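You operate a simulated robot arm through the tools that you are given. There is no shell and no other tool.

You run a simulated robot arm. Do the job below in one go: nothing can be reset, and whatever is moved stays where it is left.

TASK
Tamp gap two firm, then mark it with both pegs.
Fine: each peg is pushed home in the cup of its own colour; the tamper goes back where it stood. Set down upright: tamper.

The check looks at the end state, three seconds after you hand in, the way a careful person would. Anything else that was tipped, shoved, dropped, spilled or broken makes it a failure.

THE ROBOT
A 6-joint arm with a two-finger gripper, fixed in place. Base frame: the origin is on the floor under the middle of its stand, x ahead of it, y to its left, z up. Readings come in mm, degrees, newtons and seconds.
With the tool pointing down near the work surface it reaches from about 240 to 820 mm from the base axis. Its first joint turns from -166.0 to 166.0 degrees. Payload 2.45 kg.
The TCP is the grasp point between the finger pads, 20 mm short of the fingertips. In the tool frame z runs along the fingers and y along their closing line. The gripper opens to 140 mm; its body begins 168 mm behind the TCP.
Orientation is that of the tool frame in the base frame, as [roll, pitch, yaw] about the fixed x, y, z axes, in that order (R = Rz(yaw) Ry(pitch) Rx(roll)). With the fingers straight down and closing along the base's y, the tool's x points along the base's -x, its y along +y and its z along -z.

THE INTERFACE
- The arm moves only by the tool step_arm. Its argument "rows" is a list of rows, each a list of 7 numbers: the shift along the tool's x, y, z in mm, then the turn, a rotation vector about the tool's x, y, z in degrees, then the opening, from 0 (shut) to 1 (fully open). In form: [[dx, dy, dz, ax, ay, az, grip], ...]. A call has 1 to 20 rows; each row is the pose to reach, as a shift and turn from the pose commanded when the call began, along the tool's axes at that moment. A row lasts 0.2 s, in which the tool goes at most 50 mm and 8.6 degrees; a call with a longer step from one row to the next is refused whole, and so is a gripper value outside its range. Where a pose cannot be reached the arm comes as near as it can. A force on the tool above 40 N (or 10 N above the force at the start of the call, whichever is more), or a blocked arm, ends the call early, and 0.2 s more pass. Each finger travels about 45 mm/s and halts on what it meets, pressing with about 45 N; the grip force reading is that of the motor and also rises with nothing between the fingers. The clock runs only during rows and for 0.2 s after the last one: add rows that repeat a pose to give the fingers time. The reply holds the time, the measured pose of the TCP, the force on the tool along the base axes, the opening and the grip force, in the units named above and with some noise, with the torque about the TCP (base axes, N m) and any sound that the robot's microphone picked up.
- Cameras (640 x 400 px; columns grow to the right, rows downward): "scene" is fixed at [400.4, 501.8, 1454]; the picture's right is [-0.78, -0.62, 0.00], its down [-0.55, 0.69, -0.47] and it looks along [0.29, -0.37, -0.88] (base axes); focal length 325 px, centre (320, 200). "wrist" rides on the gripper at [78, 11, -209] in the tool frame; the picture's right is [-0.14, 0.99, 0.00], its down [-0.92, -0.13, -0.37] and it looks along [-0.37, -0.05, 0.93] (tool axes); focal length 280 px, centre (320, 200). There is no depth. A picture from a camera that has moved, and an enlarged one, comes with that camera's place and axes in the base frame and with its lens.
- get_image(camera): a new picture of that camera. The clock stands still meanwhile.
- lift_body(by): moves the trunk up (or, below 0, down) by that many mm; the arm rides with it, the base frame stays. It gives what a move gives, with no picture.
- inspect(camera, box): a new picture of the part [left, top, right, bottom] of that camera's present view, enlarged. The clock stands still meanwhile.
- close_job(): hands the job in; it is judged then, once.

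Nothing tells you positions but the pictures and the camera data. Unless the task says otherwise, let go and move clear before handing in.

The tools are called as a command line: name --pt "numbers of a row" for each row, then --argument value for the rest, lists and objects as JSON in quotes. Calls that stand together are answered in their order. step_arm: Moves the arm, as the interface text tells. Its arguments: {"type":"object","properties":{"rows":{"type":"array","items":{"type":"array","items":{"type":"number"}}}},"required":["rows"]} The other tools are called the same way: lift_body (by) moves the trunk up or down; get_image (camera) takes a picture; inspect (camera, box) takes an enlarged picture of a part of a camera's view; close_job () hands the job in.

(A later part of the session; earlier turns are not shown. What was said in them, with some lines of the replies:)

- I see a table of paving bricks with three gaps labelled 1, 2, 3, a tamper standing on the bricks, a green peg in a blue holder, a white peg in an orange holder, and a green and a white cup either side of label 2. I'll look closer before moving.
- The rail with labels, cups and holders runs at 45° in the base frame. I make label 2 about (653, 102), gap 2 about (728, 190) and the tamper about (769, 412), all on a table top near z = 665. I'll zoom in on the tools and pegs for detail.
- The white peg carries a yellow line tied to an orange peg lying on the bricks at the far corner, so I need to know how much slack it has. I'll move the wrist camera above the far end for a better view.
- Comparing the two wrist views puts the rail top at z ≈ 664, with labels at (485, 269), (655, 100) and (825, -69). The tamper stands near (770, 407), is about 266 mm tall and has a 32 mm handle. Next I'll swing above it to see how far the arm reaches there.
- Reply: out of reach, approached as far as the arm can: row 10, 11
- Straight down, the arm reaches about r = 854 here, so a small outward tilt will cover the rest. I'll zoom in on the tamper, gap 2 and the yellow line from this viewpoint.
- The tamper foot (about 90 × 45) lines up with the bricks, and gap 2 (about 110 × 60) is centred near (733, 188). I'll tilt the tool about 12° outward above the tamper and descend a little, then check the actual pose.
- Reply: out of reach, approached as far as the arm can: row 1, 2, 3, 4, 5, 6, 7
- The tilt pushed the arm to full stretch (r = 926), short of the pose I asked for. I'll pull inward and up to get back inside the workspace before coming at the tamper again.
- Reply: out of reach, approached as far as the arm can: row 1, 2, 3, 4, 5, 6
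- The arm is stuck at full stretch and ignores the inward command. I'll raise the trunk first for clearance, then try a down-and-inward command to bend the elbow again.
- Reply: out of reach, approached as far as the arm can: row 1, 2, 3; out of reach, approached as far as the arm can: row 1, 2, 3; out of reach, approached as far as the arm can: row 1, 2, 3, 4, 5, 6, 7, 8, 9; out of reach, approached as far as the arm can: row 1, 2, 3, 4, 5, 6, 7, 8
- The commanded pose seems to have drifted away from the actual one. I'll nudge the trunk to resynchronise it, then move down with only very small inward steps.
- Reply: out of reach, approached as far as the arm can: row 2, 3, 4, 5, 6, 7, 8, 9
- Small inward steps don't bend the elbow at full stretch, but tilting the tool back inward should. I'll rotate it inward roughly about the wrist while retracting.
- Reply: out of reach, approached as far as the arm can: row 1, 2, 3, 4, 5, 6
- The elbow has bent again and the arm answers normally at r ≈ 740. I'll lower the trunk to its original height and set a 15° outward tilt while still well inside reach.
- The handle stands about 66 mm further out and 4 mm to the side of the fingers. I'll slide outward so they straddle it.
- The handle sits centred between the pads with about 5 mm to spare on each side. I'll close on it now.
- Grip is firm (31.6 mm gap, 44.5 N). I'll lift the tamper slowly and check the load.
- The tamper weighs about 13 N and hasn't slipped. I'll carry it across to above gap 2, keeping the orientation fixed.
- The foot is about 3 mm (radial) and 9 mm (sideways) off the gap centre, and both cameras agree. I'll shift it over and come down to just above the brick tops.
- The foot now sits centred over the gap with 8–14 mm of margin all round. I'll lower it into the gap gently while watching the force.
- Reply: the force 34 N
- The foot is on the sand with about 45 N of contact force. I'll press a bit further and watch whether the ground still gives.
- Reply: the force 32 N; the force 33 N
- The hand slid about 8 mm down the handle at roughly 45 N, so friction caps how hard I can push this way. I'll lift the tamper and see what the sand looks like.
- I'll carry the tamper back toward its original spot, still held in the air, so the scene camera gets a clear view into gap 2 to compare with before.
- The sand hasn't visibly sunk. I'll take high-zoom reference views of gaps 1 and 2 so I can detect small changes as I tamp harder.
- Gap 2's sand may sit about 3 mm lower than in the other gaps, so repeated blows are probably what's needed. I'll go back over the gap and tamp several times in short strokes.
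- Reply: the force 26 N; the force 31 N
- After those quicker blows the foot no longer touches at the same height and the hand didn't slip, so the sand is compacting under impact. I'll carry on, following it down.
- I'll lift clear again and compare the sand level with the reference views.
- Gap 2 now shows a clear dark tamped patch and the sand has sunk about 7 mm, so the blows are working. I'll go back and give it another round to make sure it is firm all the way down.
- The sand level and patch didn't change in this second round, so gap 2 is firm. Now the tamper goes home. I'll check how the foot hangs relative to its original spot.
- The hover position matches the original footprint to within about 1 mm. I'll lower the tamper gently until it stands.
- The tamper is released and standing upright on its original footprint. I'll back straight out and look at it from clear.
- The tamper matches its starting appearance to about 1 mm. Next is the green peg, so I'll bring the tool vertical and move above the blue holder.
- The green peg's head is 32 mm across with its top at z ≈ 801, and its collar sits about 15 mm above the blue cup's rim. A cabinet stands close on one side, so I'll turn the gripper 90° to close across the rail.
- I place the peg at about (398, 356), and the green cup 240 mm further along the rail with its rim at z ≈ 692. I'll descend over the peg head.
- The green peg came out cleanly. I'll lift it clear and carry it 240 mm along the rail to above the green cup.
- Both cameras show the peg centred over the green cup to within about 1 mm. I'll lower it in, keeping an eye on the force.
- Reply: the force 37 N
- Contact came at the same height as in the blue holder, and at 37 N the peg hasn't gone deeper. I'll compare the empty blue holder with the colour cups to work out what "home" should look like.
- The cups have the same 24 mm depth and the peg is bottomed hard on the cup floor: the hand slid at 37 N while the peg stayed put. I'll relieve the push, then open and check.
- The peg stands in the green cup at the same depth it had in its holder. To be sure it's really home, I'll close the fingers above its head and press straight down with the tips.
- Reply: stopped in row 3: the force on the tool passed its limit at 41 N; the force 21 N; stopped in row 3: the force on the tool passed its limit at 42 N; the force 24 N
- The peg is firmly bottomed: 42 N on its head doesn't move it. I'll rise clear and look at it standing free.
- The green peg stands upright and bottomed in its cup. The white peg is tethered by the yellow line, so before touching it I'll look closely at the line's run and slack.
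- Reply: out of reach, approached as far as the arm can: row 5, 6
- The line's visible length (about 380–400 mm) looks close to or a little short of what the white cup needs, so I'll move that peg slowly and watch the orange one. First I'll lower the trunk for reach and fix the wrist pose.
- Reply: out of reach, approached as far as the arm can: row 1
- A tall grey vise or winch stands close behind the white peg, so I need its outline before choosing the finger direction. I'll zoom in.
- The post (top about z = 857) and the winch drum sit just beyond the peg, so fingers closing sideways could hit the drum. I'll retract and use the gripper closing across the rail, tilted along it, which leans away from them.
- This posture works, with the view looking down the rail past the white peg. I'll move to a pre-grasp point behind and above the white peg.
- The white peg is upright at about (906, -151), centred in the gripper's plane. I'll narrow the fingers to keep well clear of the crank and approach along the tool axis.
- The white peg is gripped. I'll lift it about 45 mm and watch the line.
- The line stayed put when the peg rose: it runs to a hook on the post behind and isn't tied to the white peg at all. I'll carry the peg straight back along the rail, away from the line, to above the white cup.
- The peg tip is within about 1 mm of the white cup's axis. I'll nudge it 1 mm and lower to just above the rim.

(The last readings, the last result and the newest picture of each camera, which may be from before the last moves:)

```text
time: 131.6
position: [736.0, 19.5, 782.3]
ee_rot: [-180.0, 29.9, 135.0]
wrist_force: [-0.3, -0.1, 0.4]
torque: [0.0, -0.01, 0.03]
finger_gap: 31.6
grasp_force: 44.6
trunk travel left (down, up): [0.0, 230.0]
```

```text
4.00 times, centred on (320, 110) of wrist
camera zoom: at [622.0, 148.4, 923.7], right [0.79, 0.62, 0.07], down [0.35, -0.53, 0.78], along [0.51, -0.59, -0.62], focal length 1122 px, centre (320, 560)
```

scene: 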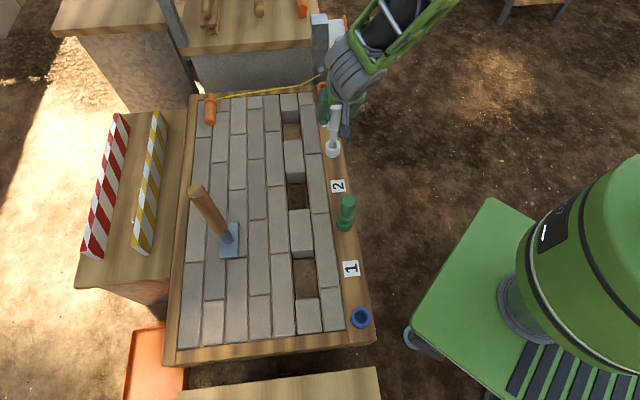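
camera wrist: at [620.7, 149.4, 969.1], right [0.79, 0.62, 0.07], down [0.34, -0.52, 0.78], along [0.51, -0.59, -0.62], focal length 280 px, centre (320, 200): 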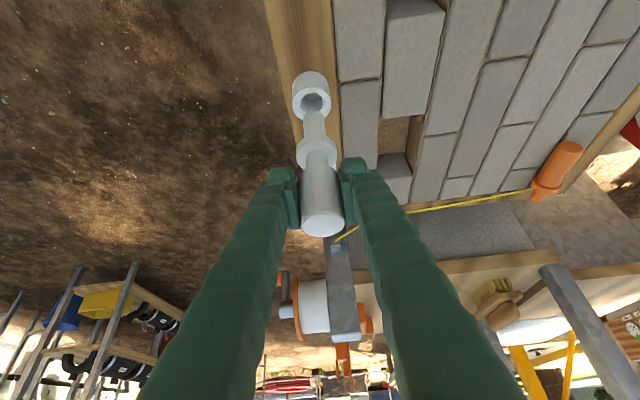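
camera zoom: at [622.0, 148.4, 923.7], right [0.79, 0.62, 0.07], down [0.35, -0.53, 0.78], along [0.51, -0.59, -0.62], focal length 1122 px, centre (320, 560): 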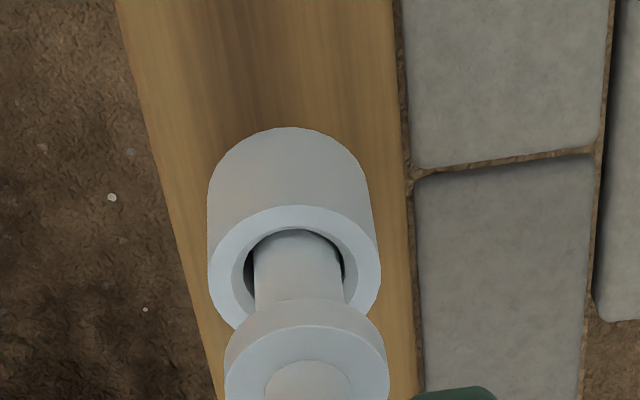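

step_arm --pt "1.5 0 2.6 0 0 0 0" --pt "3 0 5.2 0 0 0 0" --pt "4.5 0 7.8 0 0 0 0" --pt "4.5 0 7.8 0 0 0 0"

step_arm --pt "1 0 1.7 0 0 0 0" --pt "2 0 3.5 0 0 0 0" --pt "2 0 3.5 0 0 0 0"

```text
time: 132.6
position: [736.5, 20.6, 772.7]
ee_rot: [-179.9, 29.8, 135.0]
wrist_force: [-0.7, -1.4, -0.5]
torque: [-0.03, 0.03, -0.02]
finger_gap: 31.6
grasp_force: 45.7
trunk travel left (down, up): [0.0, 230.0]
```

```text
time: 133.4
position: [735.9, 17.9, 772.2]
ee_rot: [179.9, 30.0, 135.0]
wrist_force: [-7.9, 2.2, 25.3]
torque: [0.28, 0.44, -0.04]
finger_gap: 31.8
grasp_force: 45.1
trunk travel left (down, up): [0.0, 230.0]
```

step_arm --pt "0.5 0 0.9 0 0 0 0" --pt "0.8 0 1.4 0 0 0 0" --pt "0.8 0 1.4 0 0 0 0"

inspect --camera "wrist" --box '[260, 60, 380, 250]'

inspect --camera "scene" --box '[318, 120, 350, 165]'

```text
time: 134.2
position: [735.9, 18.7, 770.3]
ee_rot: [179.8, 30.0, 134.9]
wrist_force: [-3.2, 0.8, 37.0]
torque: [-0.27, -0.11, -0.01]
finger_gap: 31.9
grasp_force: 45.2
trunk travel left (down, up): [0.0, 230.0]
```

```text
2.11 times, centred on (320, 155) of wrist
camera zoom: at [621.4, 147.8, 911.5], right [0.78, 0.62, 0.07], down [0.34, -0.52, 0.78], along [0.52, -0.59, -0.62], focal length 590 px, centre (320, 295)
```

zoom: 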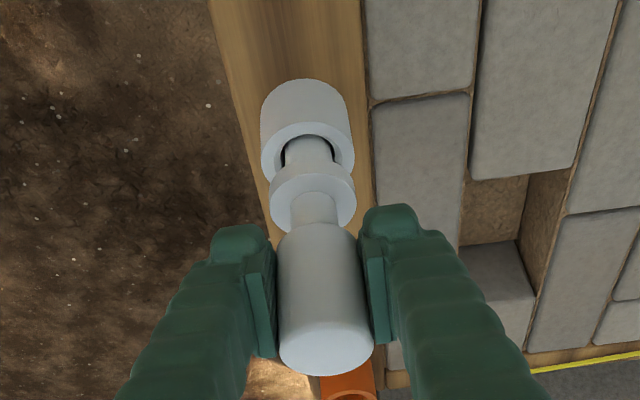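

```text
8.89 times, centred on (334, 142) of scene
camera zoom: at [400.4, 501.8, 1454.0], right [-0.78, -0.62, 0.0], down [-0.55, 0.69, -0.47], along [0.29, -0.37, -0.88], focal length 2890 px, centre (196, 711)
```

zoom: 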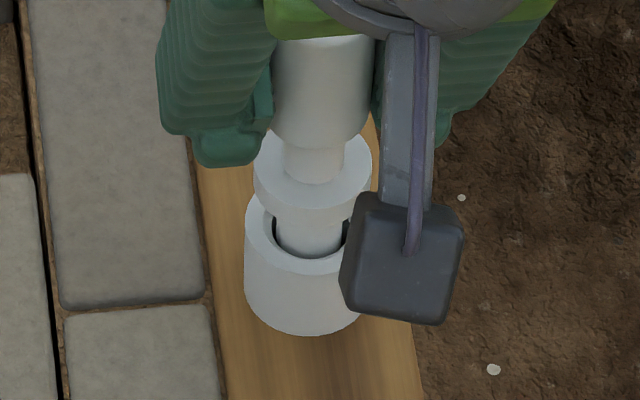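

The white peg bottomed at exactly the depth it had in its holder and holds against 37 N. I'll ease the push, release and back out along the tool axis.

step_arm --pt "-0.8 0 -1.4 0 0 0 0" --pt "-1 0 -1.7 0 0 0 0"

step_arm --pt "0 0 0 0 0 0 0.28" --pt "0 0 0 0 0 0 0.35" --pt "0 0 0 0 0 0 0.5" --pt "0 0 0 0 0 0 0.55" --pt "0 0 0 0 0 0 0.55"

step_arm --pt "0 0 -20 0 0 0 0.55" --pt "0 0 -45 0 0 0 0.55" --pt "0 0 -80 0 0 0 0.55" --pt "0 0 -120 0 0 0 0.55" --pt "0 0 -120 0 0 0 0.55"

get_image --camera "wrist"

inspect --camera "scene" --box '[316, 110, 352, 165]'

```text
time: 134.8
position: [735.7, 18.6, 770.8]
ee_rot: [179.9, 30.0, 135.1]
wrist_force: [8.0, -4.3, 23.0]
torque: [-0.67, -0.76, 0.07]
finger_gap: 31.7
grasp_force: 45.3
trunk travel left (down, up): [0.0, 230.0]
```

```text
time: 136.0
position: [735.5, 19.5, 767.5]
ee_rot: [-179.9, 29.7, 135.0]
wrist_force: [-0.2, -0.1, 0.5]
torque: [-0.01, 0.01, 0.03]
finger_gap: 76.9
grasp_force: 0.0
trunk travel left (down, up): [0.0, 230.0]
```

```text
time: 137.2
position: [692.1, 61.3, 873.6]
ee_rot: [-179.9, 29.9, 135.0]
wrist_force: [0.0, -1.0, -0.9]
torque: [-0.01, 0.01, 0.01]
finger_gap: 77.0
grasp_force: 0.1
trunk travel left (down, up): [0.0, 230.0]
```

```text
taken
camera wrist: at [578.9, 190.4, 1016.0], right [0.78, 0.62, 0.07], down [0.35, -0.52, 0.78], along [0.51, -0.59, -0.62], focal length 280 px, centre (320, 200)
```

wrist: 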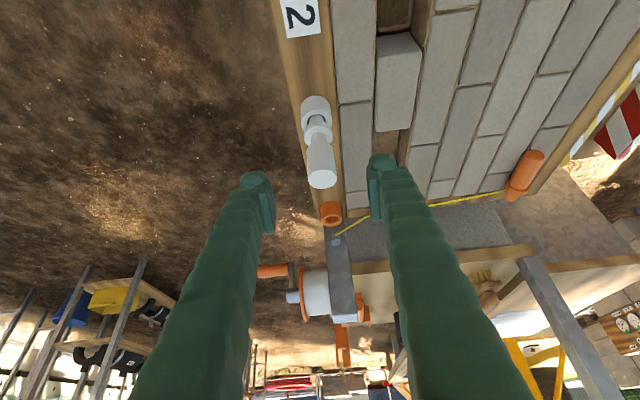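

```text
7.27 times, centred on (334, 138) of scene
camera zoom: at [400.4, 501.8, 1454.0], right [-0.78, -0.62, 0.0], down [-0.55, 0.69, -0.47], along [0.29, -0.37, -0.88], focal length 2365 px, centre (218, 654)
```

zoom: 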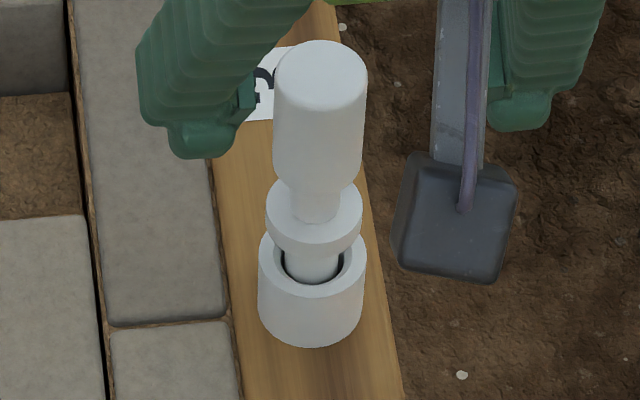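

Both pegs are in their cups. I'll check the seating depth by zooming into the empty cups (for floor depth) and the seated pegs.

inspect --camera "scene" --box '[346, 303, 374, 331]'

inspect --camera "scene" --box '[322, 122, 346, 160]'

inspect --camera "scene" --box '[330, 190, 362, 238]'

inspect --camera "wrist" --box '[290, 80, 360, 230]'

```text
14.29 times, centred on (360, 317) of scene
camera zoom: at [400.4, 501.8, 1454.0], right [-0.78, -0.62, 0.0], down [-0.55, 0.69, -0.47], along [0.29, -0.37, -0.88], focal length 4645 px, centre (-251, -1471)
```

zoom: 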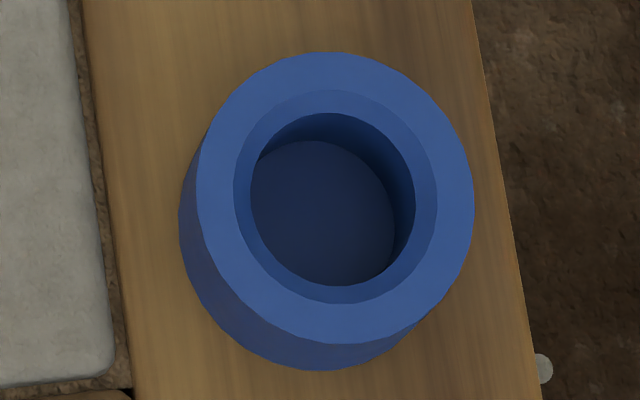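

```text
10.53 times, centred on (334, 141) of scene
camera zoom: at [400.4, 501.8, 1454.0], right [-0.78, -0.62, 0.0], down [-0.55, 0.69, -0.47], along [0.29, -0.37, -0.88], focal length 3423 px, centre (173, 821)
```

zoom: 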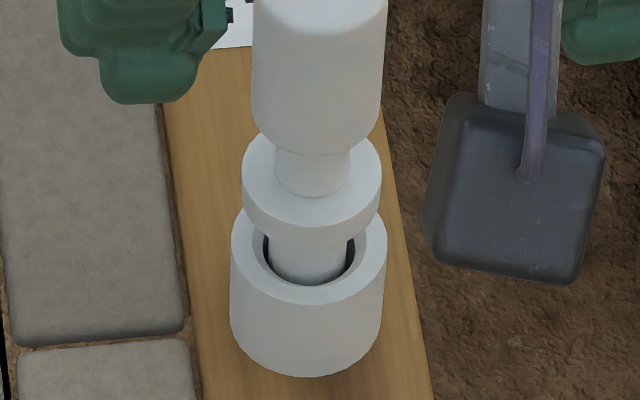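

```text
8.33 times, centred on (346, 214) of scene
camera zoom: at [400.4, 501.8, 1454.0], right [-0.78, -0.62, 0.0], down [-0.55, 0.69, -0.47], along [0.29, -0.37, -0.88], focal length 2710 px, centre (103, 83)
```

zoom: 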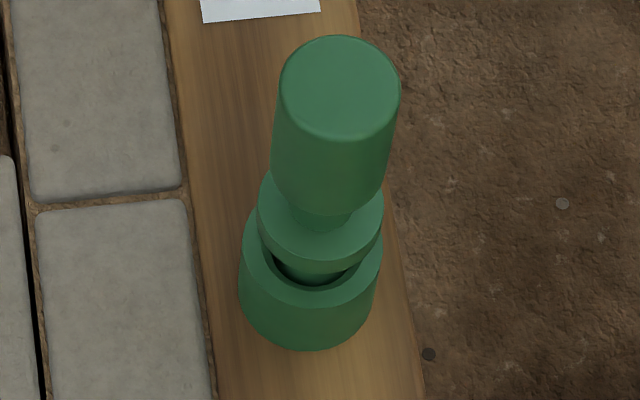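

```text
2.67 times, centred on (325, 155) of wrist
camera zoom: at [578.9, 190.4, 1016.0], right [0.78, 0.62, 0.07], down [0.35, -0.52, 0.78], along [0.51, -0.59, -0.62], focal length 748 px, centre (307, 320)
```

zoom: 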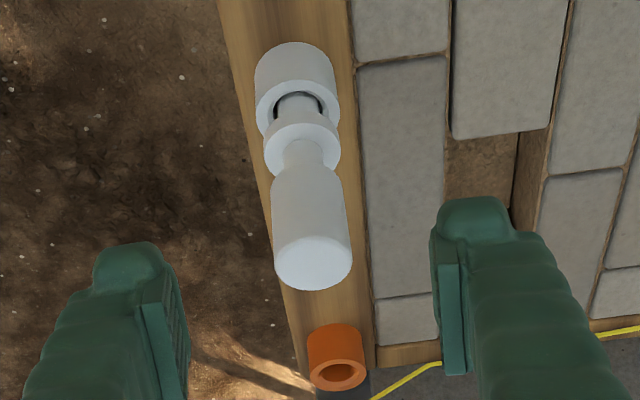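

Both peg tips rest on the cup floors (floor ≈ 22–23 mm below the rim, matching the tip depth), and both pegs stand plumb. I'll move the arm well clear and do a final check of the whole scene.

step_arm --pt "-10 0 -40 0 5 0 0.7" --pt "-15 0 -80 0 10 0 0.8" --pt "-15 0 -120 0 15 0 1" --pt "10 0 -150 0 20 0 1" --pt "50 0 -170 0 25 0 1" --pt "90 0 -190 0 30 0 1" --pt "90 0 -190 0 30 0 1"

get_image --camera "scene"

get_image --camera "wrist"

```text
time: 138.8
position: [573.0, 182.8, 994.5]
ee_rot: [-179.9, -0.2, 135.0]
wrist_force: [-0.3, 0.2, -1.1]
torque: [-0.03, 0.01, 0.0]
finger_gap: 139.8
grasp_force: 0.0
trunk travel left (down, up): [0.0, 230.0]
```

```text
taken
```

scene: 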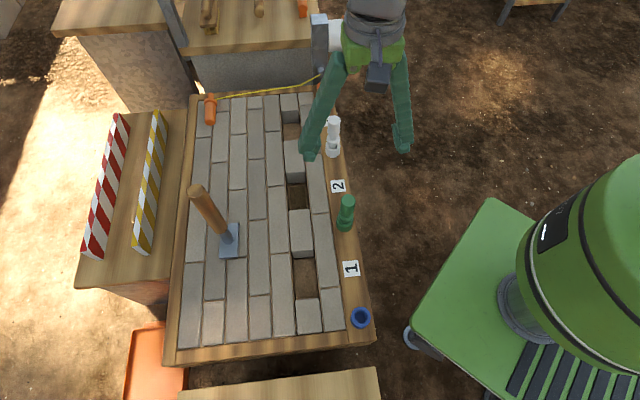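

```text
taken
camera wrist: at [525.6, 245.8, 1203.5], right [0.8, 0.6, 0.0], down [0.56, -0.74, 0.37], along [0.22, -0.29, -0.93], focal length 280 px, centre (320, 200)
```

wrist: 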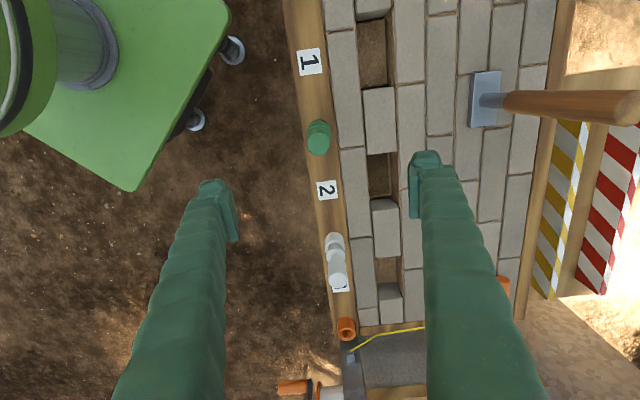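

inspect --camera "scene" --box '[180, 70, 340, 150]'

inspect --camera "scene" --box '[180, 170, 270, 270]'

inspect --camera "scene" --box '[260, 100, 380, 340]'

```text
4.00 times, centred on (260, 110) of scene
camera zoom: at [400.4, 501.8, 1454.0], right [-0.78, -0.62, 0.0], down [-0.55, 0.69, -0.47], along [0.29, -0.37, -0.88], focal length 1301 px, centre (560, 560)
```

zoom: 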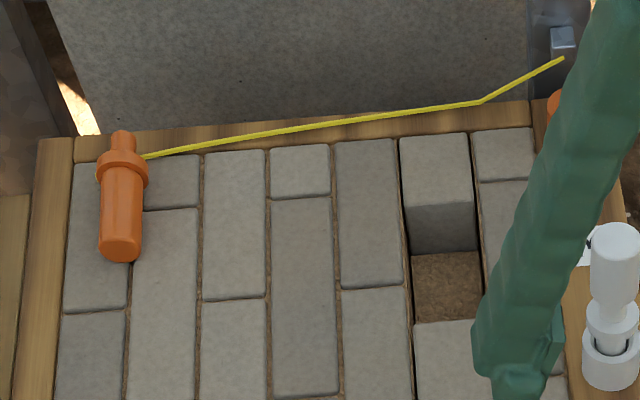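

```text
4.00 times, centred on (225, 220) of scene
camera zoom: at [400.4, 501.8, 1454.0], right [-0.78, -0.62, 0.0], down [-0.55, 0.69, -0.47], along [0.29, -0.37, -0.88], focal length 1301 px, centre (700, 120)
```

zoom: 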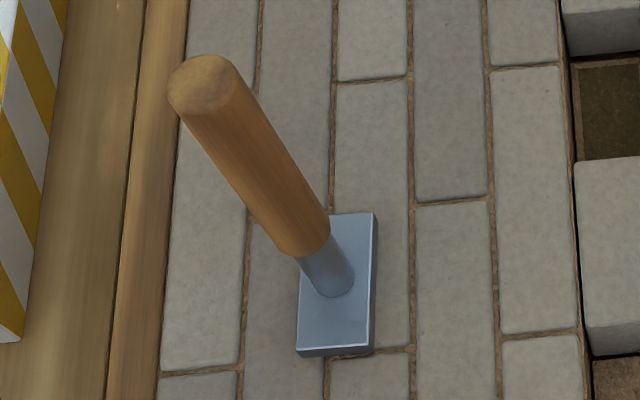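

```text
1.67 times, centred on (320, 220) of scene
camera zoom: at [400.4, 501.8, 1454.0], right [-0.78, -0.62, 0.0], down [-0.55, 0.69, -0.47], along [0.29, -0.37, -0.88], focal length 542 px, centre (320, 167)
```

zoom: 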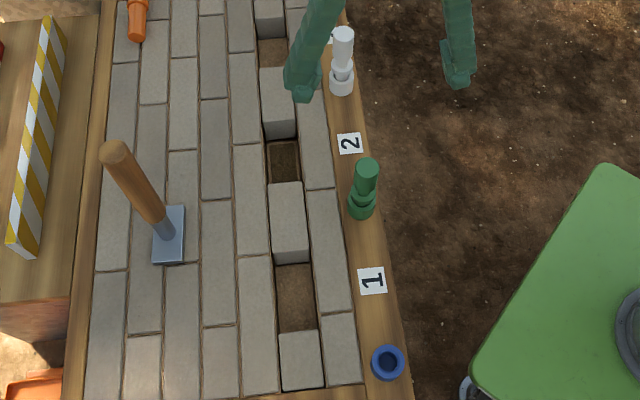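

Everything checks out:
- **Gap 2:** it shows the dark tamped patch.
- **Tamper:** upright on its original footprint.
- **Pegs:** green and white stand bottomed in their own cups.
- **Surroundings:** the orange peg and the line haven't moved, and the gripper is open and clear.

I'm handing in now.

close_job

```text
The job is handed in.
```

I tamped gap two until it stopped sinking and put both pegs in the cups of their own colour. The tamper is back where it stood. The job is handed in; I don't have the check's result.

- **Gap two:** slow pressing at about 45 N hardly moved the sand. Repeated short blows sank it about 7 mm and left a dark tamped patch. A further round of blows made no change, so I took it as firm.
- **Green peg:** it stands upright and rests on the floor of the green cup. Pressing on its head with about 42 N did not move it.
- **White peg:** it stands upright in the white cup at the same depth it had in its holder. It held against 37 N.
- **Seating depth:** both pegs reach the cup floor, but the collars stay roughly 20 mm above the rims. They sat the same way in their original holders. I took resting on the floor as "home".
- **Tamper:** it stands upright within about 1–2 mm of its original footprint.
- **Everything else:** the yellow line turned out not to be tied to the white peg. The line and the orange peg look unmoved from the start.

The trunk is still lowered by 100 mm, and the gripper is open and clear of the table.
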